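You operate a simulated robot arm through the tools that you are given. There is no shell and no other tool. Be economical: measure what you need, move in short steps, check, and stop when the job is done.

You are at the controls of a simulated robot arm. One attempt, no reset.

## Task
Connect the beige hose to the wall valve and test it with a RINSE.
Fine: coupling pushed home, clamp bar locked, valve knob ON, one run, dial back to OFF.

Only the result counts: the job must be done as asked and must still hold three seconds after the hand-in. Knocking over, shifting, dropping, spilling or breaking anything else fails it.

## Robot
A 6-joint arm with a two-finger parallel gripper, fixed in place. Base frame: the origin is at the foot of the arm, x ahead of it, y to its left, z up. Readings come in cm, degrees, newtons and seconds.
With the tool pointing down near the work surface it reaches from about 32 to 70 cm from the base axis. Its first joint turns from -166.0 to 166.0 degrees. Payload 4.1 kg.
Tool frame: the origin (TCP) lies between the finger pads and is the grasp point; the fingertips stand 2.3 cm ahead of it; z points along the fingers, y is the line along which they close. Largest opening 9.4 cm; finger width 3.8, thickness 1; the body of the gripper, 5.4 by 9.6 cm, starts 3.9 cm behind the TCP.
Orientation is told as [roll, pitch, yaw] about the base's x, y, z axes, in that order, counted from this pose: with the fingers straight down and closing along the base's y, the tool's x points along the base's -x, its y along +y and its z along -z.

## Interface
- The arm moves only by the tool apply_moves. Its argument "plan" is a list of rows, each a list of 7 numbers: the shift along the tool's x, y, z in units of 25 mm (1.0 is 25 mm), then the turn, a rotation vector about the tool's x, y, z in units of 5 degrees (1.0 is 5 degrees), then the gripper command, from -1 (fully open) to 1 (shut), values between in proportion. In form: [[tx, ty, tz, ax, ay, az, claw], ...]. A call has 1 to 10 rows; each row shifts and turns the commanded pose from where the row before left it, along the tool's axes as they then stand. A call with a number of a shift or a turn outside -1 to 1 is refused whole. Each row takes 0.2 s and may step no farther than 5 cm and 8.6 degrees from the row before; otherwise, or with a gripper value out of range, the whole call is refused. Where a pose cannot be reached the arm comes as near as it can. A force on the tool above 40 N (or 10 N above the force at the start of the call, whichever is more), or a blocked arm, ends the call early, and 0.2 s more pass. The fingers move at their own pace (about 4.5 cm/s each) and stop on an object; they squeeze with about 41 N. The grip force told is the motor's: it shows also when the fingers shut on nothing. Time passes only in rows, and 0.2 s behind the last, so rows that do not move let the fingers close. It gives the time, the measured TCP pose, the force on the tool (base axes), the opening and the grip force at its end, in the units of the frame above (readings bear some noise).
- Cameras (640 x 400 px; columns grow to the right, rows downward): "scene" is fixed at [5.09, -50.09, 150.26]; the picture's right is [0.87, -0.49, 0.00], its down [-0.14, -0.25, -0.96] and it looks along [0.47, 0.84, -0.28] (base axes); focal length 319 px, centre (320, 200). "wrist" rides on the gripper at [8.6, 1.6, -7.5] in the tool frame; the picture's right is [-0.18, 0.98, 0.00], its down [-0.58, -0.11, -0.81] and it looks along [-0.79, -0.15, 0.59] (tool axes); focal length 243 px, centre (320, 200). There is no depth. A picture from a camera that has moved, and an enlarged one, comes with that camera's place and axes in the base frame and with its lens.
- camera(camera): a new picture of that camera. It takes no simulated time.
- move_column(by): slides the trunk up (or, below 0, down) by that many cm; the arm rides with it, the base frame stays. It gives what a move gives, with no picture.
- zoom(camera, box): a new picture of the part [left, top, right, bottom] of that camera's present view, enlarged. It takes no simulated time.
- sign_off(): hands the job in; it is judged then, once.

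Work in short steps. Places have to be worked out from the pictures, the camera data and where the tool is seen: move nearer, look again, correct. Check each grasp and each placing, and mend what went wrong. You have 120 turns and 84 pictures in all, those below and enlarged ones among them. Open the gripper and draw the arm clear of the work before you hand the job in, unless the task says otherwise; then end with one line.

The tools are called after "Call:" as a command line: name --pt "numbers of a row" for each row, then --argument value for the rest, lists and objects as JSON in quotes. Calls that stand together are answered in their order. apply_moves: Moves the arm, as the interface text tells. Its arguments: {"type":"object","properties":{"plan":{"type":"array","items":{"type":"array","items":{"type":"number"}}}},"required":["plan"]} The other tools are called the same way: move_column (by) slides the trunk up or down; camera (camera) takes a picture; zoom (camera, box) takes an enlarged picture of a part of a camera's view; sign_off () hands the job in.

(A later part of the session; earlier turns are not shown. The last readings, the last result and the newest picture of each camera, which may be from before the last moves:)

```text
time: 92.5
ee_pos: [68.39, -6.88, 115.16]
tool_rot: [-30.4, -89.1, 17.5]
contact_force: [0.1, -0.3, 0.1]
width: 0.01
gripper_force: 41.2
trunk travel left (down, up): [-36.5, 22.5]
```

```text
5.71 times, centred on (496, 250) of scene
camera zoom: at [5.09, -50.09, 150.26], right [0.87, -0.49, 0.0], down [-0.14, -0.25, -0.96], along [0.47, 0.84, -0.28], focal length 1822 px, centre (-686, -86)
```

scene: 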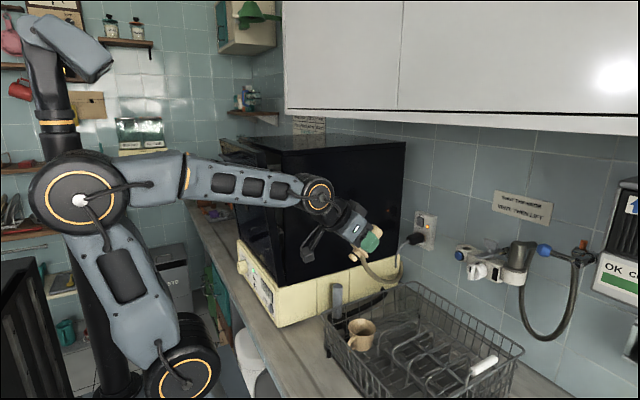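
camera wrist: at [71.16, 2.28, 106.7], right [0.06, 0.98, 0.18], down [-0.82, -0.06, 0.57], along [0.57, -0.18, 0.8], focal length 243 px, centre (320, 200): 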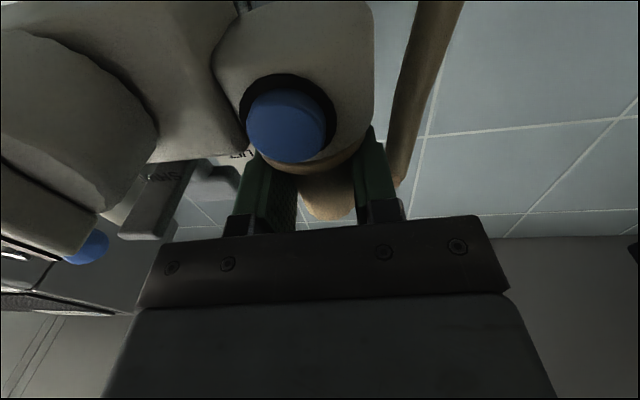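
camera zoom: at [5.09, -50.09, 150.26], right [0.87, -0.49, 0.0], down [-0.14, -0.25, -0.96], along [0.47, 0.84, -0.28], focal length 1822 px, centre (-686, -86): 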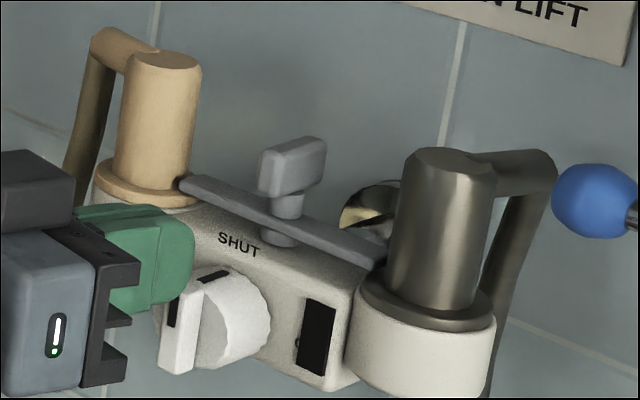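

The bar now lies across both flanges, so it is locked. Next is the knob, centre about (75,−5.8,110), with its handle vertical at SHUT. I'll open the fingers to 3.5 cm, reduce the heading to about −9°, and line up in front of it.

Call:
apply_moves --pt "0.5 0.2 0 -0.4 0 0 0.25" --pt "0.5 0.2 0 -0.4 0 0 0.25" --pt "0.5 0.2 0 0 0 0 0.25" --pt "0.56 0.2 0 0 0 0 0.25"

Call:
camera --camera "wrist"

Call:
zoom --camera "scene" --box '[440, 215, 552, 285]'

```text
time: 93.5
ee_pos: [68.65, -4.76, 110.11]
tool_rot: [-25.3, -89.0, 15.8]
contact_force: [0.2, 0.0, 0.1]
width: 3.53
gripper_force: 0.1
out of reach, approached as far as the arm can: row 2
trunk travel left (down, up): [-36.5, 22.5]
```

```text
12 pictures are left
camera wrist: at [61.48, -2.0, 101.47], right [0.16, 0.97, 0.18], down [-0.8, 0.03, 0.59], along [0.57, -0.24, 0.78], focal length 243 px, centre (320, 200)
```

wrist: 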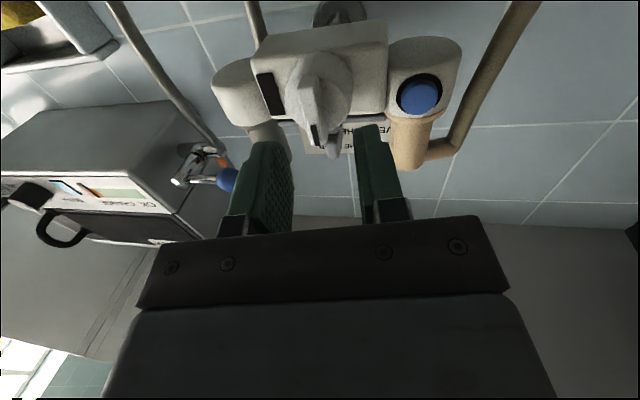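

```text
5.71 times, centred on (496, 250) of scene
camera zoom: at [5.09, -50.09, 150.26], right [0.87, -0.49, 0.0], down [-0.14, -0.25, -0.96], along [0.47, 0.84, -0.28], focal length 1822 px, centre (-686, -86)
```

zoom: 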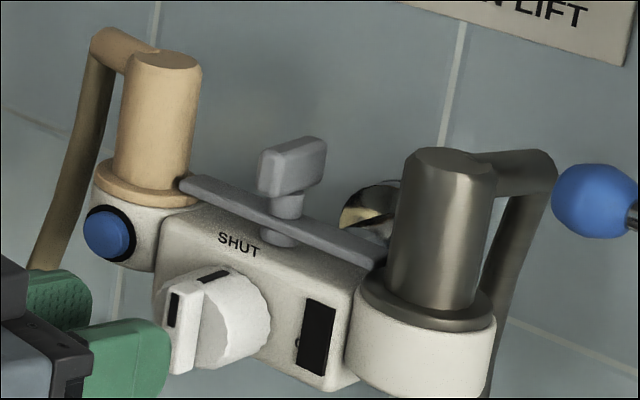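

The handle is centred between the fingers, about 5.7 cm ahead of the TCP. I'll advance 4.2 cm and close on it.

Call:
apply_moves --pt "0 0 0.6 0 0 0 0.25" --pt "0 0 0.6 0 0 0 0.25" --pt "0 0 0.45 0 0 0 0.25" --pt "0 0 0 0 0 0 0.7" --pt "0 0 0 0 0 0 1" --pt "0 0 0 0 0 0 1"

```text
time: 94.8
ee_pos: [72.46, -4.95, 110.13]
tool_rot: [-23.7, -89.0, 14.8]
contact_force: [-37.8, 12.6, -4.4]
width: 2.73
gripper_force: 39.6
trunk travel left (down, up): [-36.5, 22.5]
stopped in row 6: the force on the tool passed its limit (the readings are from after the stop); the commanded pose is now the measured one
```

Caught something at 2.73 cm with a push-back of 38 N. I'll take a look.

Call:
zoom --camera "scene" --box '[448, 235, 512, 275]'

```text
10.00 times, centred on (480, 255) of scene
camera zoom: at [5.09, -50.09, 150.26], right [0.87, -0.49, 0.0], down [-0.14, -0.25, -0.96], along [0.47, 0.84, -0.28], focal length 3188 px, centre (-1280, -350)
```

zoom: 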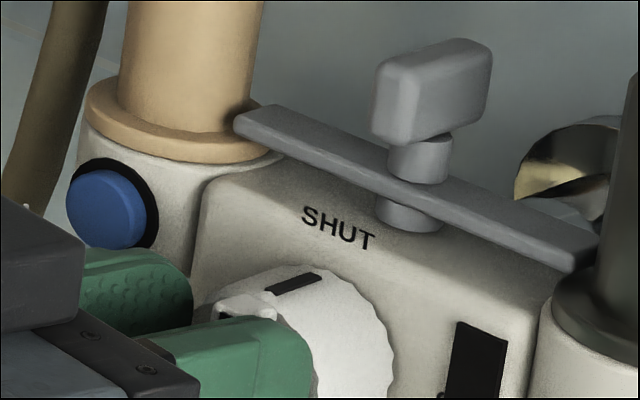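

The fingertips are pressing on the knob's disc and jamming by friction before reaching the handle. I'll back off 0.5 cm and close again.

Call:
apply_moves --pt "0 0 -0.2 0 0 0 0.4" --pt "0 0 0 0 0 0 0.7" --pt "0 0 0 0 0 0 1" --pt "0 0 0 0 0 0 1" --pt "0 0 0 0 0 0 1"

```text
time: 96.0
ee_pos: [72.4, -4.78, 110.02]
tool_rot: [-31.4, -89.0, 22.3]
contact_force: [13.0, 17.5, 13.3]
width: 2.76
gripper_force: 44.6
trunk travel left (down, up): [-36.5, 22.5]
```

It is gripping the knob solidly (it resists pulling back). I'll relax the pull and turn clockwise in steps.

Call:
apply_moves --pt "0 0 0.1 0 0 0.5 1" --pt "0 0 0 0 0 1 1" --pt "0 0 0 0 0 1 1" --pt "0 0 0 0 0 1 1" --pt "0 0 0 0 0 1 1"

Call:
zoom --camera "scene" --box '[448, 235, 512, 275]'

```text
time: 96.9
ee_pos: [72.39, -5.01, 110.24]
tool_rot: [82.5, -77.1, -92.8]
contact_force: [-42.7, -1.1, -3.0]
width: 2.79
gripper_force: 44.9
out of reach, approached as far as the arm can: row 3, 4
trunk travel left (down, up): [-36.5, 22.5]
stopped in row 4: the force on the tool passed its limit (the readings are from after the stop); the commanded pose is now the measured one
```

```text
10.00 times, centred on (480, 255) of scene
camera zoom: at [5.09, -50.09, 150.26], right [0.87, -0.49, 0.0], down [-0.14, -0.25, -0.96], along [0.47, 0.84, -0.28], focal length 3188 px, centre (-1280, -350)
```

zoom: 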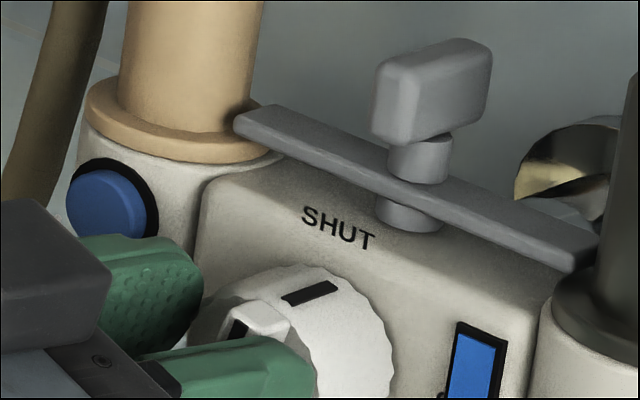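

The indicator window turns blue as the knob moves, so the direction is right. I'll ease back slightly from the disc and keep turning.

Call:
apply_moves --pt "0 0 -0.12 0 0 0.5 1" --pt "0 0 0 0 0 1 1" --pt "0 0 0 0 0 1 1" --pt "0 0 0 0 0 1 1" --pt "0 0 0 0 0 1 1"

```text
time: 97.4
ee_pos: [72.44, -4.98, 110.26]
tool_rot: [82.0, -72.0, -93.5]
contact_force: [-38.1, -33.5, -0.9]
width: 2.85
gripper_force: 45.1
out of reach, approached as far as the arm can: row 2
trunk travel left (down, up): [-36.5, 22.5]
stopped in row 2: the force on the tool passed its limit (the readings are from after the stop); the commanded pose is now the measured one
```

The wrist roll is near its limit, so I'll turn the handle by pushing its upper end instead. First release, back out, unroll, close the fingers and go up to the handle's upper left.

Call:
apply_moves --pt "0 0 0 0 0 0 0.4" --pt "0 0 0 0 0 0 0.25" --pt "0 0 -0.6 0 0 0 0.25" --pt "0 0 -0.6 0 0 -1 0.25" --pt "0 0 0 0 0 -1 1" --pt "0 0 0 0 0 -1 1" --pt "0 0 0 0 0 -0.6 1"

```text
time: 99.0
ee_pos: [69.97, -3.52, 110.07]
tool_rot: [-12.4, -87.3, 1.9]
contact_force: [0.0, 0.4, -0.2]
width: 0.01
gripper_force: 38.6
trunk travel left (down, up): [-36.5, 22.5]
```

Raising and advancing to the handle's upper left.

Call:
apply_moves --pt "-0.8 0 0 0 0 0 1" --pt "-0.77 0 0 0 0 0 1" --pt "0 0 0.45 0 0 0 1" --pt "0 0 0.43 0 0 0 1"

Call:
zoom --camera "scene" --box '[448, 230, 528, 280]'

```text
time: 100.0
ee_pos: [72.4, -3.89, 113.85]
tool_rot: [-11.3, -87.3, 0.7]
contact_force: [0.8, 0.1, 0.4]
width: 0.01
gripper_force: 40.8
trunk travel left (down, up): [-36.5, 22.5]
```

```text
8.00 times, centred on (488, 255) of scene
camera zoom: at [5.09, -50.09, 150.26], right [0.87, -0.49, 0.0], down [-0.14, -0.25, -0.96], along [0.47, 0.84, -0.28], focal length 2550 px, centre (-1024, -240)
```

zoom: 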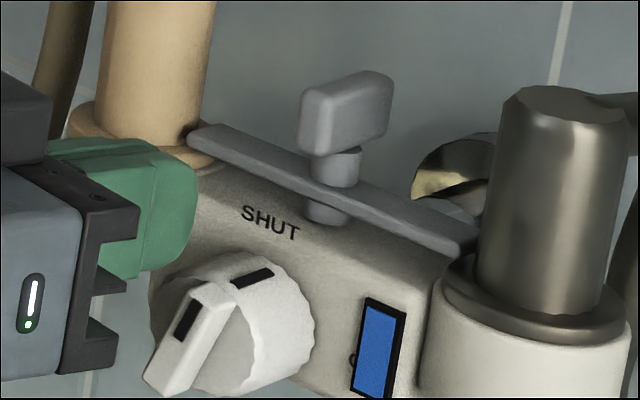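

The handle is turned about 22° and the fingertips are just above and to the left of its top. I'll lower 0.7 cm and push right, then down along the arc.

Call:
apply_moves --pt "0.28 0 0 0 0 0 1" --pt "0 -0.5 0.1 0 0 0 1" --pt "0.08 -0.4 0.08 0 0 0 1" --pt "0.2 -0.3 0.05 0 0 0 1" --pt "0.25 -0.2 0.04 0 0 0 1"

Call:
zoom --camera "scene" --box '[448, 230, 528, 280]'

```text
time: 101.2
ee_pos: [72.06, -7.47, 112.38]
tool_rot: [-12.9, -87.6, 2.4]
contact_force: [-10.9, 3.8, 14.3]
width: 0.01
gripper_force: 40.8
trunk travel left (down, up): [-36.5, 22.5]
```

```text
8.00 times, centred on (488, 255) of scene
camera zoom: at [5.09, -50.09, 150.26], right [0.87, -0.49, 0.0], down [-0.14, -0.25, -0.96], along [0.47, 0.84, -0.28], focal length 2550 px, centre (-1024, -240)
```

zoom: 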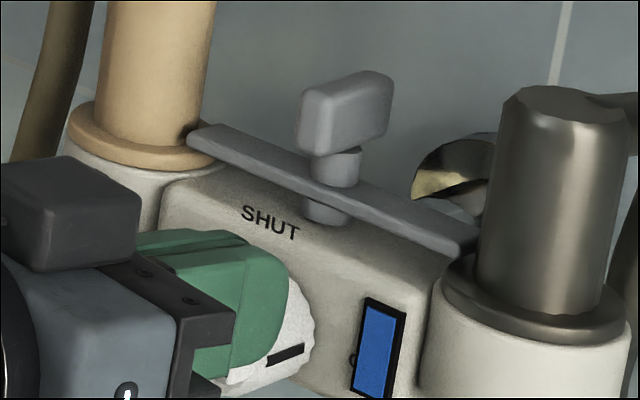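

The knob mark has swung well round, to about 75–80°. I'll keep pushing down on the handle's end until it stops.

Call:
apply_moves --pt "0.15 -0.15 0.03 0 0 0 1" --pt "0.2 -0.05 0 0 0 0 1" --pt "0.15 0 0 0 0 0 1" --pt "0.12 0 0 0 0 0 1"

```text
time: 101.9
ee_pos: [72.06, -8.01, 112.18]
tool_rot: [-21.4, -88.6, 10.5]
contact_force: [-6.4, 4.9, 4.5]
width: 0.03
gripper_force: 41.0
trunk travel left (down, up): [-36.5, 22.5]
stopped in row 3: the force on the tool passed its limit (the readings are from after the stop); the commanded pose is now the measured one
```

It stopped on force, presumably the end stop. I'll withdraw and look.

Call:
apply_moves --pt "-0.3 0 0 0 0 0 1" --pt "0 0 -1 0 0 0 1" --pt "0 0 -1 0 0 0 1" --pt "0 0 -1 0 0 0 1" --pt "0 0 -1 0 0 0 1"

Call:
zoom --camera "scene" --box '[448, 230, 528, 280]'

```text
time: 103.1
ee_pos: [62.29, -6.28, 113.03]
tool_rot: [-19.1, -88.5, 8.2]
contact_force: [0.0, -0.1, 0.1]
width: 0.02
gripper_force: 41.3
trunk travel left (down, up): [-36.5, 22.5]
```

```text
8.00 times, centred on (488, 255) of scene
camera zoom: at [5.09, -50.09, 150.26], right [0.87, -0.49, 0.0], down [-0.14, -0.25, -0.96], along [0.47, 0.84, -0.28], focal length 2550 px, centre (-1024, -240)
```

zoom: 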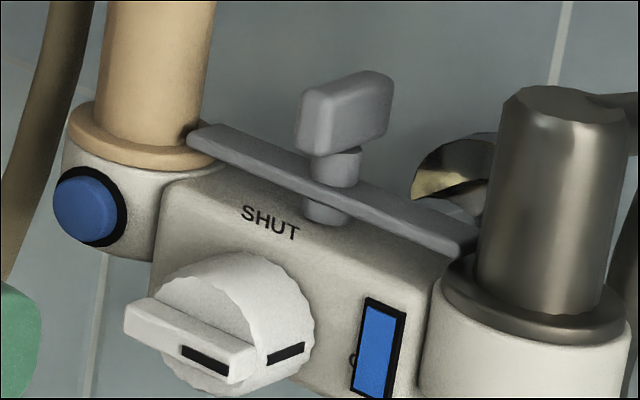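

The handle is horizontal at ON and the window shows blue, so the valve side is done. Now I'll retract and bring the tool back to pointing down before going to the machine's front panel.

Call:
apply_moves --pt "0 0 -1 0 0.5 0 0" --pt "0 0 -1 0 1 0 0" --pt "0 0 -1 0 1 0 0" --pt "0 0 -1 0 1 0 0" --pt "0 0 -1 0 1 0 0" --pt "0 0 0 0 1 0 0" --pt "0 0 0 0 1 0 0" --pt "0 0 0 0 1 0 0" --pt "0 0 0 0 1 0 0" --pt "0 0 0 0 1 0 0"

Call:
apply_moves --pt "0 0 0 0 1 0 0" --pt "0 0 0 0 1 0 0" --pt "0 0 0 0 1 0 0" --pt "0 0 0 0 1 0 0" --pt "0 0 0 0 1 0 0" --pt "0 0 0 0 1 0 0" --pt "0 0 0 0 1 0 0" --pt "0 0 0 0 1 0 0"

```text
time: 105.3
ee_pos: [52.21, -4.73, 114.46]
tool_rot: [-0.6, -41.0, -10.3]
contact_force: [-0.1, 0.9, 0.1]
width: 4.68
gripper_force: 0.0
out of reach, approached as far as the arm can: row 4, 5
trunk travel left (down, up): [-36.5, 22.5]
```

```text
time: 107.1
ee_pos: [52.23, -4.98, 114.72]
tool_rot: [-0.5, -0.9, -10.7]
contact_force: [-0.4, -0.2, -0.2]
width: 4.69
gripper_force: 0.0
trunk travel left (down, up): [-36.5, 22.5]
```

Tool is down again. I'll move back toward the robot and left, staying clear of the hose and machine.

Call:
apply_moves --pt "0.95 0.55 0 0 0 0 0" --pt "0.95 0.55 0 0 0 0 0" --pt "0.95 0.55 0 0 0 0 0" --pt "0.95 0.55 0 0 0 0 0" --pt "0.95 0.55 0 0 0 0 0" --pt "0.95 0.55 0 0 0 0 0" --pt "0.9 0.6 0 0 0 0 0" --pt "0.9 0.6 0 0 0 0 0" --pt "0.8 0.7 0 0 0 0 0"

Call:
apply_moves --pt "0.3 0.95 0 0 0 0 0" --pt "0.3 0.95 0 0 0 0 0" --pt "0.3 0.95 0 0 0 0 0" --pt "0.3 0.95 0 0 0 0 0" --pt "0.2 0.95 0 0 0 0 0" --pt "0.2 0.95 0 0 0 0 0" --pt "0.2 0.95 0 0 0 0 0" --pt "0.2 0.95 0 0 0 0 0" --pt "0.2 0.95 0 0 0 -1 0" --pt "0.2 0.95 0 0 0 -1 0"

```text
time: 109.1
ee_pos: [34.16, 11.83, 114.06]
tool_rot: [-0.5, -1.1, -10.7]
contact_force: [-0.6, 0.0, -0.5]
width: 4.74
gripper_force: 0.1
trunk travel left (down, up): [-36.5, 22.5]
```

```text
time: 110.6
ee_pos: [33.24, 26.22, 113.99]
tool_rot: [-1.1, -1.0, -11.6]
contact_force: [5.5, -46.5, -3.9]
width: 4.69
gripper_force: 0.1
trunk travel left (down, up): [-36.5, 22.5]
stopped in row 7: the force on the tool passed its limit (the readings are from after the stop); the commanded pose is now the measured one
```

I cut the corner and bumped the machine. I'll back away in −y at once, then go further toward the robot before moving left.

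Call:
apply_moves --pt "0 -1 0 0 0 0 0" --pt "1 -0.2 0 0 0 0 0" --pt "1 0 0 0 0 0 0" --pt "1 0 0 0 0 0 0" --pt "1 0 0 0 0 0 0" --pt "1 0 0 0 0 0 0"

Call:
zoom --camera "scene" --box '[220, 230, 420, 355]'

```text
time: 112.0
ee_pos: [20.04, 26.62, 113.59]
tool_rot: [-1.0, -1.0, -11.1]
contact_force: [-0.3, -0.2, 0.3]
width: 4.69
gripper_force: 0.1
trunk travel left (down, up): [-36.5, 22.5]
```

```text
3.20 times, centred on (320, 292) of scene
camera zoom: at [5.09, -50.09, 150.26], right [0.87, -0.49, 0.0], down [-0.14, -0.25, -0.96], along [0.47, 0.84, -0.28], focal length 1020 px, centre (320, -96)
```

zoom: 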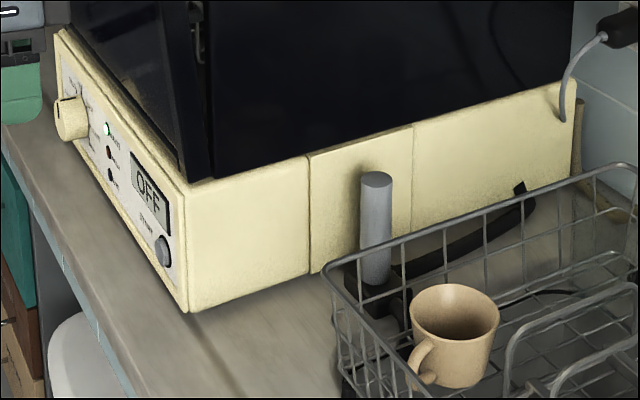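

The machine is exactly where it was. I'll straighten yaw and slide left in front of the panel for a view of dial and button.

Call:
apply_moves --pt "0 0 0 0 0 -1 0" --pt "0 0 0 0 0 -1 0" --pt "0 1 0 0 0 -0.2 0" --pt "0 1 0 0 0 0 0" --pt "0 1 0 0 0 0 0" --pt "0 1 0 0 0 0 0" --pt "0 1 0 0 0 0 0" --pt "0 1 0 0 0 0 0" --pt "0 1 0 0 0 0 0" --pt "0 1 0 0 0 0 0"

Call:
camera --camera "wrist"

```text
time: 114.2
ee_pos: [20.16, 46.73, 113.17]
tool_rot: [-1.3, -0.8, -0.1]
contact_force: [-0.6, 0.0, 0.4]
width: 4.7
gripper_force: 0.0
trunk travel left (down, up): [-36.5, 22.5]
```

```text
4 pictures are left
camera wrist: at [11.42, 48.52, 120.44], right [0.19, 0.98, -0.02], down [0.57, -0.09, 0.82], along [0.8, -0.16, -0.58], focal length 243 px, centre (320, 200)
```

wrist: 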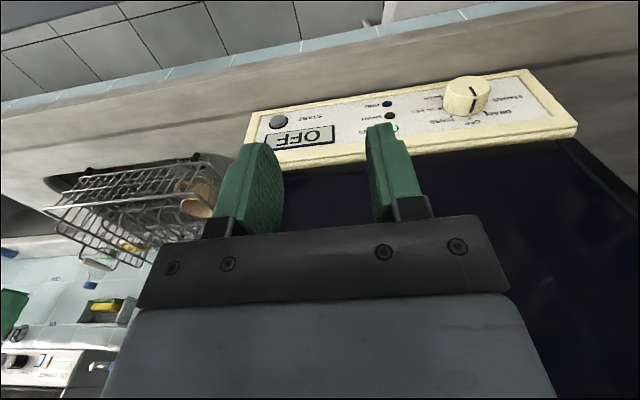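

Dial at about (33.2,63.8,89.4), START at about (35.2,36.2,86.7). One enlarged view of the dial will let me read the labels.

Call:
zoom --camera "wrist" --box '[376, 62, 568, 152]'

```text
3.33 times, centred on (472, 107) of wrist
camera zoom: at [11.42, 48.52, 120.44], right [0.19, 0.98, -0.02], down [0.57, -0.09, 0.82], along [0.8, -0.16, -0.58], focal length 809 px, centre (-187, 510)
```

zoom: 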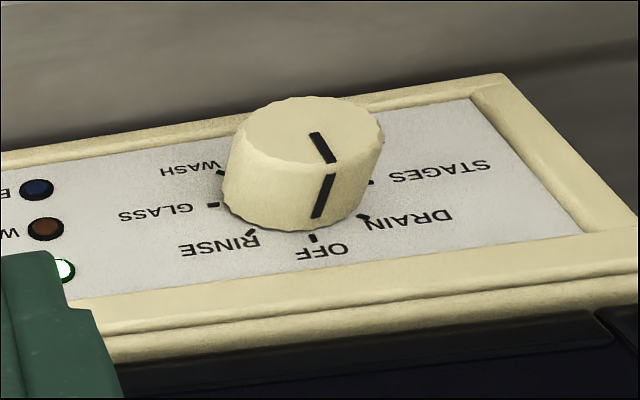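

The labels, as seen from the front: OFF is at the top, RINSE is one step (about 51°) clockwise. I'll level the tool toward the panel (+x) to grip the dial from the front.

Call:
apply_moves --pt "0 0 0 0 -1 0 -0.6" --pt "0 0 0 0 -1 0 -0.6" --pt "0 0 0 0 -1 0 -0.6" --pt "0 0 0 0 -1 0 -0.6" --pt "0 0 0 0 -1 0 -0.6" --pt "0 0 0 0 -1 0 -0.6" --pt "0 0 0 0 -1 0 -0.6" --pt "0 0 0 0 -1 0 -0.6" --pt "0 0 0 0 -1 0 -0.6" --pt "0 0 0 0 -1 0 -0.6"

Call:
apply_moves --pt "0 0 0 0 -1 0 -0.6" --pt "0 0 0 0 -1 0 -0.6" --pt "0 0 0 0 -1 0 -0.6" --pt "0 0 0 0 -1 0 -0.6" --pt "0 0 0 0 -1 0 -0.6" --pt "0 0 0 0 -1 0 -0.6" --pt "0 0 0 0 -1 0 -0.6" --pt "0 0 0 0 -0.8 0 -0.6"

```text
time: 116.4
ee_pos: [20.09, 46.78, 113.31]
tool_rot: [-2.0, -50.8, 1.5]
contact_force: [0.5, 0.4, -0.1]
width: 7.51
gripper_force: 0.0
trunk travel left (down, up): [-36.5, 22.5]
```

```text
time: 118.2
ee_pos: [20.15, 46.69, 113.22]
tool_rot: [-84.1, -88.7, 84.0]
contact_force: [-0.7, 0.1, 0.0]
width: 7.49
gripper_force: 0.1
trunk travel left (down, up): [-36.5, 22.5]
```

Level and aligned with +x. Moving in front of the dial.

Call:
apply_moves --pt "0.95 0.69 0.1 0 0 0 -0.6" --pt "0.95 0.69 0.1 0 0 0 -0.6" --pt "0.95 0.69 0.1 0 0 0 -0.6" --pt "0.95 0.69 0.1 0 0 0 -0.6" --pt "0.95 0.69 0.1 0 0 0 -0.6" --pt "0.95 0.69 0.1 0 0 0 -0.6" --pt "0.95 0.69 0.1 0 0 0 -0.6" --pt "0.95 0.69 0.1 0 0 0 -0.6" --pt "0.95 0.69 0.1 0 0 0 -0.6" --pt "0.95 0.69 0.1 0 0 0 -0.6"

```text
time: 120.4
ee_pos: [22.79, 63.12, 89.0]
tool_rot: [-80.2, -88.8, 80.2]
contact_force: [-0.3, 0.8, -0.5]
width: 7.52
gripper_force: 0.1
trunk travel left (down, up): [-36.5, 22.5]
```

Small correction, pre-roll −30°, and advance to straddle the dial.

Call:
apply_moves --pt "-0.16 0.28 0 0 0 -1 -0.6" --pt "0 0 0 0 0 -1 -0.6" --pt "0 0 0 0 0 -1 -0.6" --pt "0 0 0.6 0 0 -1 -0.6" --pt "0 0 0.6 0 0 -1 -0.6" --pt "0 0 0.6 0 0 -1 -0.6" --pt "0 0 0.6 0 0 0 -0.6" --pt "0 0 0.6 0 0 0 -0.6" --pt "0 0 0.5 0 0 0 -0.6" --pt "0 0 0.3 0 0 0 -0.6"

```text
time: 122.6
ee_pos: [32.08, 64.06, 89.41]
tool_rot: [-89.6, -58.7, 89.6]
contact_force: [0.2, 0.6, 0.0]
width: 7.52
gripper_force: 0.0
trunk travel left (down, up): [-36.5, 22.5]
```

No contact yet. I'll go 0.4 cm deeper and close gently on the dial.

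Call:
apply_moves --pt "0 0 0.16 0 0 0 -0.6" --pt "0 0 0 0 0 0 -0.1" --pt "0 0 0 0 0 0 0.3" --pt "0 0 0 0 0 0 1" --pt "0 0 0 0 0 0 1"

```text
time: 123.8
ee_pos: [32.45, 64.34, 89.1]
tool_rot: [-89.4, -58.5, 89.5]
contact_force: [0.4, 23.7, -12.6]
width: 5.24
gripper_force: 45.3
trunk travel left (down, up): [-36.5, 22.5]
```

The dial is gripped (5.24 cm) slightly off-centre. I'll ease toward it and start turning clockwise.

Call:
apply_moves --pt "0 0.14 0 0 0 0 1" --pt "0 0 0 0 0 0 1"

Call:
apply_moves --pt "0 0 0 0 0 1 1" --pt "0 0 0 0 0 1 1" --pt "0 0 0 0 0 1 1" --pt "0 0 0 0 0 1 1" --pt "0 0 0 0 0 1 1"

```text
time: 124.4
ee_pos: [32.54, 64.37, 89.03]
tool_rot: [-89.4, -58.6, 89.3]
contact_force: [-14.4, 1.1, -12.9]
width: 5.26
gripper_force: 44.9
trunk travel left (down, up): [-36.5, 22.5]
```

```text
time: 125.6
ee_pos: [32.44, 64.41, 89.14]
tool_rot: [-87.9, -83.7, 87.7]
contact_force: [-16.7, -8.4, -16.7]
width: 5.21
gripper_force: 44.8
trunk travel left (down, up): [-36.5, 22.5]
```

25° done with moderate forces. I'll turn the remaining 26°.

Call:
apply_moves --pt "0 0 0 0 0 1 1" --pt "0 0 0 0 0 1 1" --pt "0 0 0 0 0 1 1" --pt "0 0 0 0 0 1 1" --pt "0 0 0 0 0 1.0 1" --pt "0 0 0 0 0 0.2 1"

Call:
zoom --camera "scene" --box '[220, 235, 316, 325]'

```text
time: 126.8
ee_pos: [32.57, 64.2, 89.11]
tool_rot: [88.5, -73.7, -89.0]
contact_force: [-10.7, -8.8, -0.7]
width: 5.23
gripper_force: 44.8
trunk travel left (down, up): [-36.5, 22.5]
stopped in row 5: the force on the tool passed its limit (the readings are from after the stop); the commanded pose is now the measured one
```

```text
4.44 times, centred on (268, 280) of scene
camera zoom: at [5.09, -50.09, 150.26], right [0.87, -0.49, 0.0], down [-0.14, -0.25, -0.96], along [0.47, 0.84, -0.28], focal length 1417 px, centre (551, -156)
```

zoom: 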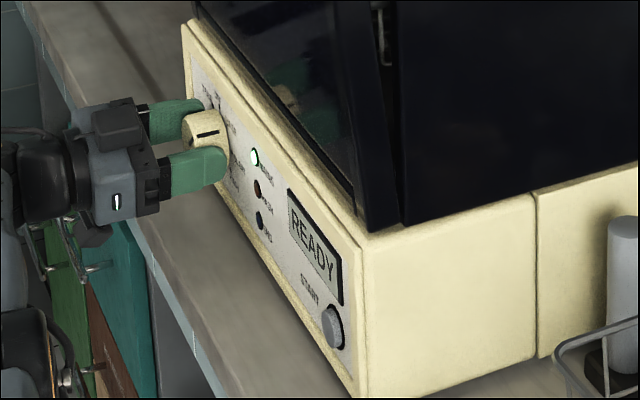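

The display now reads READY, with the dial turned about 48°, i.e. at RINSE. I'll release, back off, and unroll.

Call:
apply_moves --pt "0 0 0 0 0 0 0.0" --pt "0 0 0 0 0 0 -0.6" --pt "0 0 0 0 0 0 -0.6" --pt "0 0 -0.6 0 0 0 -0.6" --pt "0 0 -1 0 0 -1 -0.6" --pt "0 0 -1 0 0 -1 -0.6" --pt "0 0 -1 0 0 -1 0" --pt "0 0 0 0 0 -0.3 1" --pt "0 0 0 0 0 0 1"

```text
time: 128.8
ee_pos: [23.64, 64.35, 89.18]
tool_rot: [-23.2, -89.6, 23.1]
contact_force: [-0.6, 0.7, 0.6]
width: 0.55
gripper_force: 0.0
trunk travel left (down, up): [-36.5, 22.5]
```

Sliding right to face the START button with fingers closed.

Call:
apply_moves --pt "0.1 -0.94 0 0 0 0 1" --pt "0.1 -0.94 0 0 0 0 1" --pt "0.1 -0.94 0 0 0 0 1" --pt "0.1 -0.94 0 0 0 0 1" --pt "0.1 -0.94 0 0 0 0 1" --pt "0.1 -0.94 0 0 0 0 1" --pt "0.1 -0.94 0 0 0 0 1" --pt "0.1 -0.94 0 0 0 0 1" --pt "0.1 -0.94 0 0 0 0 1" --pt "0.1 -0.94 0 0 0 0 1"

Call:
apply_moves --pt "0 -0.94 0 0 0 0 1" --pt "0 -0.94 0 0 0 0 1"

```text
time: 131.0
ee_pos: [23.56, 40.75, 86.56]
tool_rot: [-12.5, -89.5, 12.3]
contact_force: [-0.6, 0.1, -0.2]
width: 0.0
gripper_force: 41.5
trunk travel left (down, up): [-36.5, 22.5]
```

```text
time: 131.6
ee_pos: [23.51, 36.1, 86.77]
tool_rot: [-10.7, -89.7, 10.5]
contact_force: [-0.4, -0.1, -1.6]
width: 0.02
gripper_force: 41.0
trunk travel left (down, up): [-36.5, 22.5]
```

Aligned with START. I'll advance quickly to near it and then press in small steps.

Call:
apply_moves --pt "0 0 0.8 0 0 0 1" --pt "0 0 0.8 0 0 0 1" --pt "0 0 0.8 0 0 0 1" --pt "0 0 0.8 0 0 0 1" --pt "0 0 0.3 0 0 0 1" --pt "0 0 0.15 0 0 0 1" --pt "0 0 0.1 0 0 0 1"

```text
time: 133.2
ee_pos: [32.73, 36.24, 86.65]
tool_rot: [-21.7, -89.6, 21.5]
contact_force: [-3.0, -0.5, -2.0]
width: 0.0
gripper_force: 41.2
trunk travel left (down, up): [-36.5, 22.5]
```

Contact begins (3 N). Pressing in.

Call:
apply_moves --pt "0 0 0.08 0 0 0 1" --pt "0 0 0.08 0 0 0 1" --pt "0 0 0.08 0 0 0 1"

```text
time: 134.0
ee_pos: [33.16, 36.06, 86.56]
tool_rot: [-26.9, -89.6, 26.8]
contact_force: [-21.9, -1.8, -3.0]
width: 0.01
gripper_force: 41.5
trunk travel left (down, up): [-36.5, 22.5]
```

Pressed 0.4 cm with 22 N. I'll back off and check the display.

Call:
apply_moves --pt "0 0 -0.5 0 0 0 1" --pt "0 0 -1 0 0 0 1" --pt "0 0 -1 0 0 0 1" --pt "0 0 -1 0 0 0 1"

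Call:
zoom --camera "scene" --box '[220, 235, 316, 325]'

```text
time: 135.0
ee_pos: [24.71, 36.27, 86.62]
tool_rot: [-13.7, -89.6, 13.3]
contact_force: [0.3, 0.3, 0.4]
width: 0.01
gripper_force: 40.5
trunk travel left (down, up): [-36.5, 22.5]
```

```text
4.44 times, centred on (268, 280) of scene
camera zoom: at [5.09, -50.09, 150.26], right [0.87, -0.49, 0.0], down [-0.14, -0.25, -0.96], along [0.47, 0.84, -0.28], focal length 1417 px, centre (551, -156)
```

zoom: 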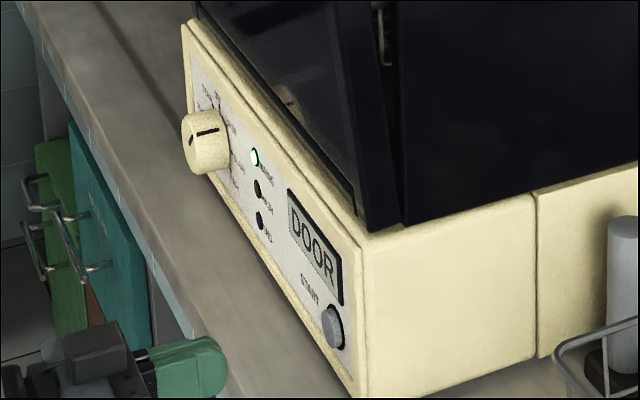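

The display says DOOR: the oven-style door is ajar, so no run has started. I'll push the door shut near its right edge with closed fingers. First raise in front of it.

Call:
apply_moves --pt "-1 -0.07 -0.1 0 0 0 1" --pt "-1 -0.07 0 0 0 0 1" --pt "-1 -0.07 0 0 0 0 1" --pt "-1 -0.07 0 0 0 0 1" --pt "-1 -0.07 0 0 0 0 1" --pt "-1 -0.07 0 0 0 0 1" --pt "-1 -0.07 0 0 0 0 1" --pt "-1 -0.07 0 0 0 0 1" --pt "-1 -0.07 0 0 0 0 1" --pt "-0.6 -0.07 0 0 0 0 1"

```text
time: 137.2
ee_pos: [24.61, 34.65, 110.76]
tool_rot: [-24.8, -89.6, 24.6]
contact_force: [-0.1, 0.4, -0.8]
width: 0.0
gripper_force: 40.8
trunk travel left (down, up): [-36.5, 22.5]
```

Advancing in small steps until the door is met, watching force.

Call:
apply_moves --pt "0 0 0.5 0 0 0 1" --pt "0 0 0.4 0 0 0 1" --pt "0 0 0.3 0 0 0 1" --pt "0 0 0.3 0 0 0 1" --pt "0 0 0.2 0 0 0 1" --pt "0 0 0.2 0 0 0 1"

```text
time: 138.6
ee_pos: [29.31, 34.43, 110.62]
tool_rot: [-12.6, -89.5, 12.3]
contact_force: [0.2, -0.5, 0.2]
width: 0.01
gripper_force: 40.7
trunk travel left (down, up): [-36.5, 22.5]
```

Call:
apply_moves --pt "0 0 0.2 0 0 0 1" --pt "0 0 0.2 0 0 0 1" --pt "0 0 0.2 0 0 0 1" --pt "0 0 0.2 0 0 0 1"

```text
time: 139.6
ee_pos: [31.29, 34.36, 110.77]
tool_rot: [-15.6, -89.7, 15.1]
contact_force: [0.0, 0.1, 0.1]
width: 0.0
gripper_force: 40.8
trunk travel left (down, up): [-36.5, 22.5]
```

No contact yet at tip x≈33.6; continuing finer.

Call:
apply_moves --pt "0 0 0.15 0 0 0 1" --pt "0 0 0.15 0 0 0 1" --pt "0 0 0.15 0 0 0 1" --pt "0 0 0.15 0 0 0 1"

```text
time: 140.6
ee_pos: [32.97, 34.32, 110.8]
tool_rot: [-15.4, -89.5, 15.1]
contact_force: [-0.2, 0.7, 1.1]
width: 0.01
gripper_force: 41.2
trunk travel left (down, up): [-36.5, 22.5]
```

Call:
apply_moves --pt "0 0 0.15 0 0 0 1" --pt "0 0 0.15 0 0 0 1" --pt "0 0 0.15 0 0 0 1"

```text
time: 141.4
ee_pos: [34.11, 34.42, 110.57]
tool_rot: [-12.5, -89.6, 12.4]
contact_force: [0.3, -1.4, -0.1]
width: 0.0
gripper_force: 41.5
trunk travel left (down, up): [-36.5, 22.5]
```

Still nearly free at tip x≈36.4 (the door may be swinging with it). Continuing carefully.

Call:
apply_moves --pt "0 0 0.12 0 0 0 1" --pt "0 0 0.12 0 0 0 1" --pt "0 0 0.12 0 0 0 1"

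```text
time: 142.2
ee_pos: [34.27, 34.39, 110.63]
tool_rot: [-27.6, -89.6, 27.5]
contact_force: [-38.5, -8.2, -3.1]
width: 0.02
gripper_force: 40.9
trunk travel left (down, up): [-36.5, 22.5]
stopped in row 3: the force on the tool passed its limit (the readings are from after the stop); the commanded pose is now the measured one
```

A hard stop at 38 N, so the door is shut. I'll back off and return to the START button.

Call:
apply_moves --pt "0 0 -0.5 0 0 0 1" --pt "0 0 -0.9 0 0 0 1" --pt "0 0 -0.9 0 0 0 1" --pt "0 0 -0.9 0 0 0 1" --pt "0 0 -0.7 0 0 0 1"

Call:
apply_moves --pt "1 0.08 0 0 0 0 1" --pt "1 0.08 0 0 0 0 1" --pt "1 0.08 0 0 0 0 1" --pt "1 0.08 0 0 0 0 1" --pt "1 0.08 0 0 0 0 1" --pt "1 0.08 0 0 0 0 1" --pt "1 0.08 0 0 0 0 1" --pt "1 0.08 0 0 0 0 1" --pt "1 0.08 0 0 0 0 1" --pt "0.6 0.08 0 0 0 0 1"

```text
time: 143.4
ee_pos: [24.92, 34.52, 110.52]
tool_rot: [-25.4, -89.4, 25.1]
contact_force: [-0.2, -0.4, -0.5]
width: 0.0
gripper_force: 40.8
trunk travel left (down, up): [-36.5, 22.5]
```

```text
time: 145.6
ee_pos: [24.77, 36.43, 86.51]
tool_rot: [-19.5, -89.5, 19.1]
contact_force: [-0.5, 0.8, 0.1]
width: 0.0
gripper_force: 40.5
trunk travel left (down, up): [-36.5, 22.5]
```

Now pressing START again: approach, then a short press.

Call:
apply_moves --pt "0 0 0.8 0 0 0 1" --pt "0 0 0.8 0 0 0 1" --pt "0 0 0.8 0 0 0 1" --pt "0 0 0.45 0 0 0 1" --pt "0 0 0.2 0 0 0 1" --pt "0 0 0.12 0 0 0 1"

Call:
apply_moves --pt "0 0 0.08 0 0 0 1" --pt "0 0 0.08 0 0 0 1" --pt "0 0 0.08 0 0 0 1"

```text
time: 147.0
ee_pos: [32.69, 36.37, 86.52]
tool_rot: [-24.1, -89.4, 23.9]
contact_force: [-2.7, -0.9, -0.2]
width: 0.01
gripper_force: 41.1
trunk travel left (down, up): [-36.5, 22.5]
```

```text
time: 147.8
ee_pos: [33.01, 36.24, 86.48]
tool_rot: [-29.0, -89.3, 28.7]
contact_force: [-19.4, 0.1, -3.1]
width: 0.0
gripper_force: 41.4
trunk travel left (down, up): [-36.5, 22.5]
```

Similar to the press that registered before; I'll add a touch more to match it, then withdraw and wait.

Call:
apply_moves --pt "0 0 0.06 0 0 0 1" --pt "0 0 0 0 0 0 1"

Call:
apply_moves --pt "0 0 -0.5 0 0 0 1" --pt "0 0 -1 0 0 0 1" --pt "0 0 -1 0 0 0 1" --pt "0 0 -1 0 0 0 1" --pt "0 0 0 0 0 0 1" --pt "0 0 0 0 0 0 1" --pt "0 0 0 0 0 0 1" --pt "0 0 0 0 0 0 1" --pt "0 0 0 0 0 0 1" --pt "0 0 0 0 0 0 1"

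Call:
apply_moves --pt "0 0 0 0 0 0 1" --pt "0 0 0 0 0 0 1" --pt "0 0 0 0 0 0 1" --pt "0 0 0 0 0 0 1" --pt "0 0 0 0 0 0 1" --pt "0 0 0 0 0 0 1" --pt "0 0 0 0 0 0 1" --pt "0 0 0 0 0 0 1" --pt "0 0 0 0 0 0 1" --pt "0 0 0 0 0 0 1"

Call:
apply_moves --pt "0 0 0 0 0 0 1" --pt "0 0 0 0 0 0 1" --pt "0 0 0 0 0 0 1" --pt "0 0 0 0 0 0 1" --pt "0 0 0 0 0 0 1" --pt "0 0 0 0 0 0 1" --pt "0 0 0 0 0 0 1" --pt "0 0 0 0 0 0 1" --pt "0 0 0 0 0 0 1" --pt "0 0 0 0 0 0 1"

Call:
apply_moves --pt "0 0 0 0 0 0 1" --pt "0 0 0 0 0 0 1" --pt "0 0 0 0 0 0 1" --pt "0 0 0 0 0 0 1" --pt "0 0 0 0 0 0 1" --pt "0 0 0 0 0 0 1" --pt "0 0 0 0 0 0 1" --pt "0 0 0 0 0 0 1" --pt "0 0 0 0 0 0 1" --pt "0 0 0 0 0 0 1"

Call:
apply_moves --pt "0 0 0 0 0 0 1" --pt "0 0 0 0 0 0 1" --pt "0 0 0 0 0 0 1" --pt "0 0 0 0 0 0 1" --pt "0 0 0 0 0 0 1" --pt "0 0 0 0 0 0 1" --pt "0 0 0 0 0 0 1" --pt "0 0 0 0 0 0 1" --pt "0 0 0 0 0 0 1" --pt "0 0 0 0 0 0 1"

Call:
apply_moves --pt "0 0 0 0 0 0 1" --pt "0 0 0 0 0 0 1" --pt "0 0 0 0 0 0 1" --pt "0 0 0 0 0 0 1" --pt "0 0 0 0 0 0 1" --pt "0 0 0 0 0 0 1" --pt "0 0 0 0 0 0 1" --pt "0 0 0 0 0 0 1" --pt "0 0 0 0 0 0 1" --pt "0 0 0 0 0 0 1"

```text
time: 148.4
ee_pos: [33.23, 36.4, 86.45]
tool_rot: [-34.1, -89.5, 33.8]
contact_force: [-33.4, -1.4, -9.6]
width: 0.04
gripper_force: 41.2
trunk travel left (down, up): [-36.5, 22.5]
```

```text
time: 150.6
ee_pos: [24.5, 36.45, 86.51]
tool_rot: [-23.0, -89.5, 22.7]
contact_force: [-0.2, -0.8, -0.2]
width: 0.01
gripper_force: 41.4
trunk travel left (down, up): [-36.5, 22.5]
```

```text
time: 152.8
ee_pos: [24.53, 36.28, 86.42]
tool_rot: [-22.8, -89.4, 22.6]
contact_force: [-0.2, 0.1, 0.6]
width: 0.0
gripper_force: 41.0
trunk travel left (down, up): [-36.5, 22.5]
```

```text
time: 155.0
ee_pos: [24.46, 36.35, 86.51]
tool_rot: [-22.9, -89.4, 22.5]
contact_force: [-0.1, 0.4, -0.4]
width: 0.0
gripper_force: 41.1
trunk travel left (down, up): [-36.5, 22.5]
```

```text
time: 157.2
ee_pos: [24.63, 36.35, 86.48]
tool_rot: [-22.7, -89.4, 22.4]
contact_force: [0.9, -0.2, -0.7]
width: 0.02
gripper_force: 40.5
trunk travel left (down, up): [-36.5, 22.5]
```

```text
time: 159.4
ee_pos: [24.55, 36.3, 86.59]
tool_rot: [-22.9, -89.4, 22.5]
contact_force: [0.1, -0.3, 0.0]
width: 0.02
gripper_force: 41.3
trunk travel left (down, up): [-36.5, 22.5]
```

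```text
time: 161.6
ee_pos: [24.54, 36.46, 86.57]
tool_rot: [-22.8, -89.4, 22.4]
contact_force: [-0.3, 0.1, -0.2]
width: 0.0
gripper_force: 40.8
trunk travel left (down, up): [-36.5, 22.5]
```

13 s since START. I'll use the last picture to read the display.

Call:
zoom --camera "scene" --box '[220, 235, 316, 325]'

```text
4.44 times, centred on (268, 280) of scene
camera zoom: at [5.09, -50.09, 150.26], right [0.87, -0.49, 0.0], down [-0.14, -0.25, -0.96], along [0.47, 0.84, -0.28], focal length 1417 px, centre (551, -156)
```

zoom: 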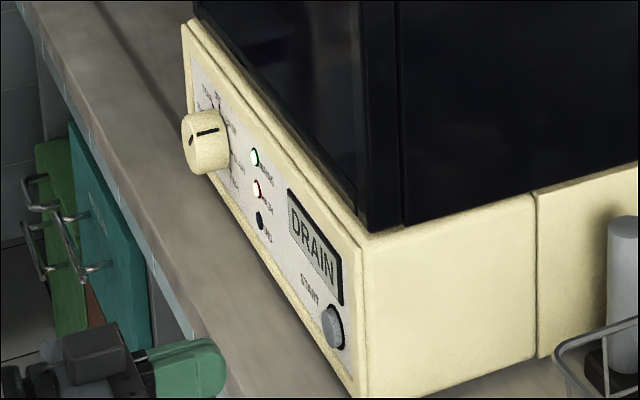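

It is running and has reached the DRAIN stage of the rinse. I'll wait a generous further time for the run to finish.

Call:
apply_moves --pt "0 0 0 0 0 0 1" --pt "0 0 0 0 0 0 1" --pt "0 0 0 0 0 0 1" --pt "0 0 0 0 0 0 1" --pt "0 0 0 0 0 0 1" --pt "0 0 0 0 0 0 1" --pt "0 0 0 0 0 0 1" --pt "0 0 0 0 0 0 1" --pt "0 0 0 0 0 0 1" --pt "0 0 0 0 0 0 1"

Call:
apply_moves --pt "0 0 0 0 0 0 1" --pt "0 0 0 0 0 0 1" --pt "0 0 0 0 0 0 1" --pt "0 0 0 0 0 0 1" --pt "0 0 0 0 0 0 1" --pt "0 0 0 0 0 0 1" --pt "0 0 0 0 0 0 1" --pt "0 0 0 0 0 0 1" --pt "0 0 0 0 0 0 1" --pt "0 0 0 0 0 0 1"

Call:
apply_moves --pt "0 0 0 0 0 0 1" --pt "0 0 0 0 0 0 1" --pt "0 0 0 0 0 0 1" --pt "0 0 0 0 0 0 1" --pt "0 0 0 0 0 0 1" --pt "0 0 0 0 0 0 1" --pt "0 0 0 0 0 0 1" --pt "0 0 0 0 0 0 1" --pt "0 0 0 0 0 0 1" --pt "0 0 0 0 0 0 1"

Call:
apply_moves --pt "0 0 0 0 0 0 1" --pt "0 0 0 0 0 0 1" --pt "0 0 0 0 0 0 1" --pt "0 0 0 0 0 0 1" --pt "0 0 0 0 0 0 1" --pt "0 0 0 0 0 0 1" --pt "0 0 0 0 0 0 1" --pt "0 0 0 0 0 0 1" --pt "0 0 0 0 0 0 1" --pt "0 0 0 0 0 0 1"

Call:
apply_moves --pt "0 0 0 0 0 0 1" --pt "0 0 0 0 0 0 1" --pt "0 0 0 0 0 0 1" --pt "0 0 0 0 0 0 1" --pt "0 0 0 0 0 0 1" --pt "0 0 0 0 0 0 1" --pt "0 0 0 0 0 0 1" --pt "0 0 0 0 0 0 1" --pt "0 0 0 0 0 0 1" --pt "0 0 0 0 0 0 1"

Call:
apply_moves --pt "0 0 0 0 0 0 1" --pt "0 0 0 0 0 0 1" --pt "0 0 0 0 0 0 1" --pt "0 0 0 0 0 0 1" --pt "0 0 0 0 0 0 1" --pt "0 0 0 0 0 0 1" --pt "0 0 0 0 0 0 1" --pt "0 0 0 0 0 0 1" --pt "0 0 0 0 0 0 1" --pt "0 0 0 0 0 0 1"

Call:
apply_moves --pt "0 0 0 0 0 0 1" --pt "0 0 0 0 0 0 1" --pt "0 0 0 0 0 0 1" --pt "0 0 0 0 0 0 1" --pt "0 0 0 0 0 0 1" --pt "0 0 0 0 0 0 1" --pt "0 0 0 0 0 0 1" --pt "0 0 0 0 0 0 1" --pt "0 0 0 0 0 0 1" --pt "0 0 0 0 0 0 1"

Call:
apply_moves --pt "0 0 0 0 0 0 1" --pt "0 0 0 0 0 0 1" --pt "0 0 0 0 0 0 1" --pt "0 0 0 0 0 0 1" --pt "0 0 0 0 0 0 1" --pt "0 0 0 0 0 0 1" --pt "0 0 0 0 0 0 1" --pt "0 0 0 0 0 0 1" --pt "0 0 0 0 0 0 1" --pt "0 0 0 0 0 0 1"

Call:
apply_moves --pt "0 0 0 0 0 0 1" --pt "0 0 0 0 0 0 1" --pt "0 0 0 0 0 0 1" --pt "0 0 0 0 0 0 1" --pt "0 0 0 0 0 0 1" --pt "0 0 0 0 0 0 1" --pt "0 0 0 0 0 0 1" --pt "0 0 0 0 0 0 1" --pt "0 0 0 0 0 0 1" --pt "0 0 0 0 0 0 1"

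Call:
apply_moves --pt "0 0 0 0 0 0 1" --pt "0 0 0 0 0 0 1" --pt "0 0 0 0 0 0 1" --pt "0 0 0 0 0 0 1" --pt "0 0 0 0 0 0 1" --pt "0 0 0 0 0 0 1" --pt "0 0 0 0 0 0 1" --pt "0 0 0 0 0 0 1" --pt "0 0 0 0 0 0 1" --pt "0 0 0 0 0 0 1"

Call:
apply_moves --pt "0 0 0 0 0 0 1" --pt "0 0 0 0 0 0 1" --pt "0 0 0 0 0 0 1" --pt "0 0 0 0 0 0 1" --pt "0 0 0 0 0 0 1" --pt "0 0 0 0 0 0 1" --pt "0 0 0 0 0 0 1" --pt "0 0 0 0 0 0 1" --pt "0 0 0 0 0 0 1" --pt "0 0 0 0 0 0 1"

Call:
apply_moves --pt "0 0 0 0 0 0 1" --pt "0 0 0 0 0 0 1" --pt "0 0 0 0 0 0 1" --pt "0 0 0 0 0 0 1" --pt "0 0 0 0 0 0 1" --pt "0 0 0 0 0 0 1" --pt "0 0 0 0 0 0 1" --pt "0 0 0 0 0 0 1" --pt "0 0 0 0 0 0 1" --pt "0 0 0 0 0 0 1"

```text
time: 163.8
ee_pos: [24.46, 36.25, 86.65]
tool_rot: [-23.1, -89.5, 22.7]
contact_force: [0.5, 0.2, 0.7]
width: 0.0
gripper_force: 40.6
trunk travel left (down, up): [-36.5, 22.5]
```

```text
time: 166.0
ee_pos: [24.75, 36.3, 86.49]
tool_rot: [-22.7, -89.4, 22.4]
contact_force: [-0.5, -0.4, 0.3]
width: 0.01
gripper_force: 41.0
trunk travel left (down, up): [-36.5, 22.5]
```

```text
time: 168.2
ee_pos: [24.7, 36.38, 86.61]
tool_rot: [-22.8, -89.4, 22.5]
contact_force: [1.2, -0.2, 0.5]
width: 0.0
gripper_force: 40.9
trunk travel left (down, up): [-36.5, 22.5]
```

```text
time: 170.4
ee_pos: [24.55, 36.31, 86.58]
tool_rot: [-22.7, -89.4, 22.4]
contact_force: [0.5, -0.2, 0.3]
width: 0.01
gripper_force: 41.2
trunk travel left (down, up): [-36.5, 22.5]
```

```text
time: 172.6
ee_pos: [24.63, 36.31, 86.47]
tool_rot: [-22.8, -89.4, 22.4]
contact_force: [-0.7, 0.3, -0.1]
width: 0.0
gripper_force: 41.1
trunk travel left (down, up): [-36.5, 22.5]
```

```text
time: 174.8
ee_pos: [24.52, 36.4, 86.52]
tool_rot: [-22.9, -89.4, 22.4]
contact_force: [-0.1, -0.5, -0.4]
width: 0.0
gripper_force: 41.1
trunk travel left (down, up): [-36.5, 22.5]
```

```text
time: 177.0
ee_pos: [24.52, 36.27, 86.45]
tool_rot: [-22.7, -89.4, 22.4]
contact_force: [0.1, 0.7, 0.0]
width: 0.01
gripper_force: 40.7
trunk travel left (down, up): [-36.5, 22.5]
```

```text
time: 179.2
ee_pos: [24.57, 36.36, 86.62]
tool_rot: [-22.7, -89.5, 22.6]
contact_force: [0.0, -0.5, 0.3]
width: 0.01
gripper_force: 41.1
trunk travel left (down, up): [-36.5, 22.5]
```

```text
time: 181.4
ee_pos: [24.4, 36.34, 86.45]
tool_rot: [-22.9, -89.5, 22.5]
contact_force: [0.7, 0.7, -0.2]
width: 0.0
gripper_force: 40.8
trunk travel left (down, up): [-36.5, 22.5]
```

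```text
time: 183.6
ee_pos: [24.49, 36.35, 86.57]
tool_rot: [-22.7, -89.4, 22.4]
contact_force: [-0.7, 0.6, 0.2]
width: 0.0
gripper_force: 41.2
trunk travel left (down, up): [-36.5, 22.5]
```

```text
time: 185.8
ee_pos: [24.53, 36.29, 86.45]
tool_rot: [-22.7, -89.4, 22.5]
contact_force: [0.1, 0.6, 0.1]
width: 0.0
gripper_force: 40.9
trunk travel left (down, up): [-36.5, 22.5]
```

```text
time: 188.0
ee_pos: [24.53, 36.31, 86.57]
tool_rot: [-22.6, -89.4, 22.4]
contact_force: [0.9, 0.5, 0.4]
width: 0.02
gripper_force: 41.5
trunk travel left (down, up): [-36.5, 22.5]
```

40 s have passed since START. I'll go back to the dial to turn it to OFF.

Call:
apply_moves --pt "-0.1 0.95 0 0 0 0 0" --pt "-0.1 0.95 0 0 0 0 -0.6" --pt "-0.1 0.95 0 0 0 0 -0.6" --pt "-0.1 0.95 0 0 0 0 -0.6" --pt "-0.1 0.95 0 0 0 0 -0.6" --pt "-0.1 0.95 0 0 0 0 -0.6" --pt "-0.1 0.95 0 0 0 0 -0.6" --pt "-0.1 0.95 0 0 0 0 -0.6" --pt "-0.1 0.95 0 0 0 0 -0.6" --pt "-0.1 0.95 0 0 0 0 -0.6"

Call:
apply_moves --pt "-0.05 0.9 0 0 0 0 -0.6" --pt "0 0.8 0 0 0 0 -0.6"

```text
time: 190.2
ee_pos: [24.8, 60.18, 88.74]
tool_rot: [-26.7, -89.4, 26.4]
contact_force: [0.0, -0.5, 0.1]
width: 7.54
gripper_force: 0.1
trunk travel left (down, up): [-36.5, 22.5]
```

```text
time: 190.8
ee_pos: [24.72, 64.4, 89.07]
tool_rot: [-29.1, -89.3, 28.7]
contact_force: [0.3, 0.0, -0.4]
width: 7.52
gripper_force: 0.1
trunk travel left (down, up): [-36.5, 22.5]
```

Pre-roll +16° and advance over the dial to the same depth as before.

Call:
apply_moves --pt "0 0 0 0 0 1 -0.6" --pt "0 0 0.5 0 0 1 -0.6" --pt "0 0 0.5 0 0 1 -0.6" --pt "0 0 0.6 0 0 0.2 -0.6" --pt "0 0 0.6 0 0 0 -0.6" --pt "0 0 0.5 0 0 0 -0.6" --pt "0 0 0.39 0 0 0 -0.6"

Call:
apply_moves --pt "0 0 0 0 0 0 -0.1" --pt "0 0 0 0 0 0 0.3" --pt "0 0 0 0 0 0 1" --pt "0 0 0 0 0 0 1"

```text
time: 192.4
ee_pos: [32.72, 64.4, 88.92]
tool_rot: [87.9, -74.2, -88.3]
contact_force: [-0.4, 0.5, 1.2]
width: 7.5
gripper_force: 0.0
trunk travel left (down, up): [-36.5, 22.5]
```

```text
time: 193.4
ee_pos: [32.61, 64.29, 88.9]
tool_rot: [87.8, -74.3, -88.2]
contact_force: [-1.6, -7.0, -3.4]
width: 5.3
gripper_force: 44.3
trunk travel left (down, up): [-36.5, 22.5]
```

Gripped again with low side forces. I'll turn back counter-clockwise about 48.5°.

Call:
apply_moves --pt "0 0 0 0 0 -1 1" --pt "0 0 0 0 0 -1 1" --pt "0 0 0 0 0 -1 1" --pt "0 0 0 0 0 -1 1" --pt "0 0 0 0 0 -1 1"

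Call:
apply_moves --pt "0 0 0 0 0 -1 1" --pt "0 0 0 0 0 -1 1" --pt "0 0 0 0 0 -1 1" --pt "0 0 0 0 0 -1 1" --pt "0 0 0 0 0 -0.7 1"

```text
time: 194.6
ee_pos: [32.67, 64.23, 88.85]
tool_rot: [-86.0, -80.6, 85.6]
contact_force: [-6.1, -19.2, -16.0]
width: 5.28
gripper_force: 45.2
trunk travel left (down, up): [-36.5, 22.5]
```

```text
time: 195.8
ee_pos: [32.56, 64.36, 89.01]
tool_rot: [-89.0, -57.2, 88.8]
contact_force: [-3.0, -11.0, -8.2]
width: 5.25
gripper_force: 44.4
trunk travel left (down, up): [-36.5, 22.5]
```

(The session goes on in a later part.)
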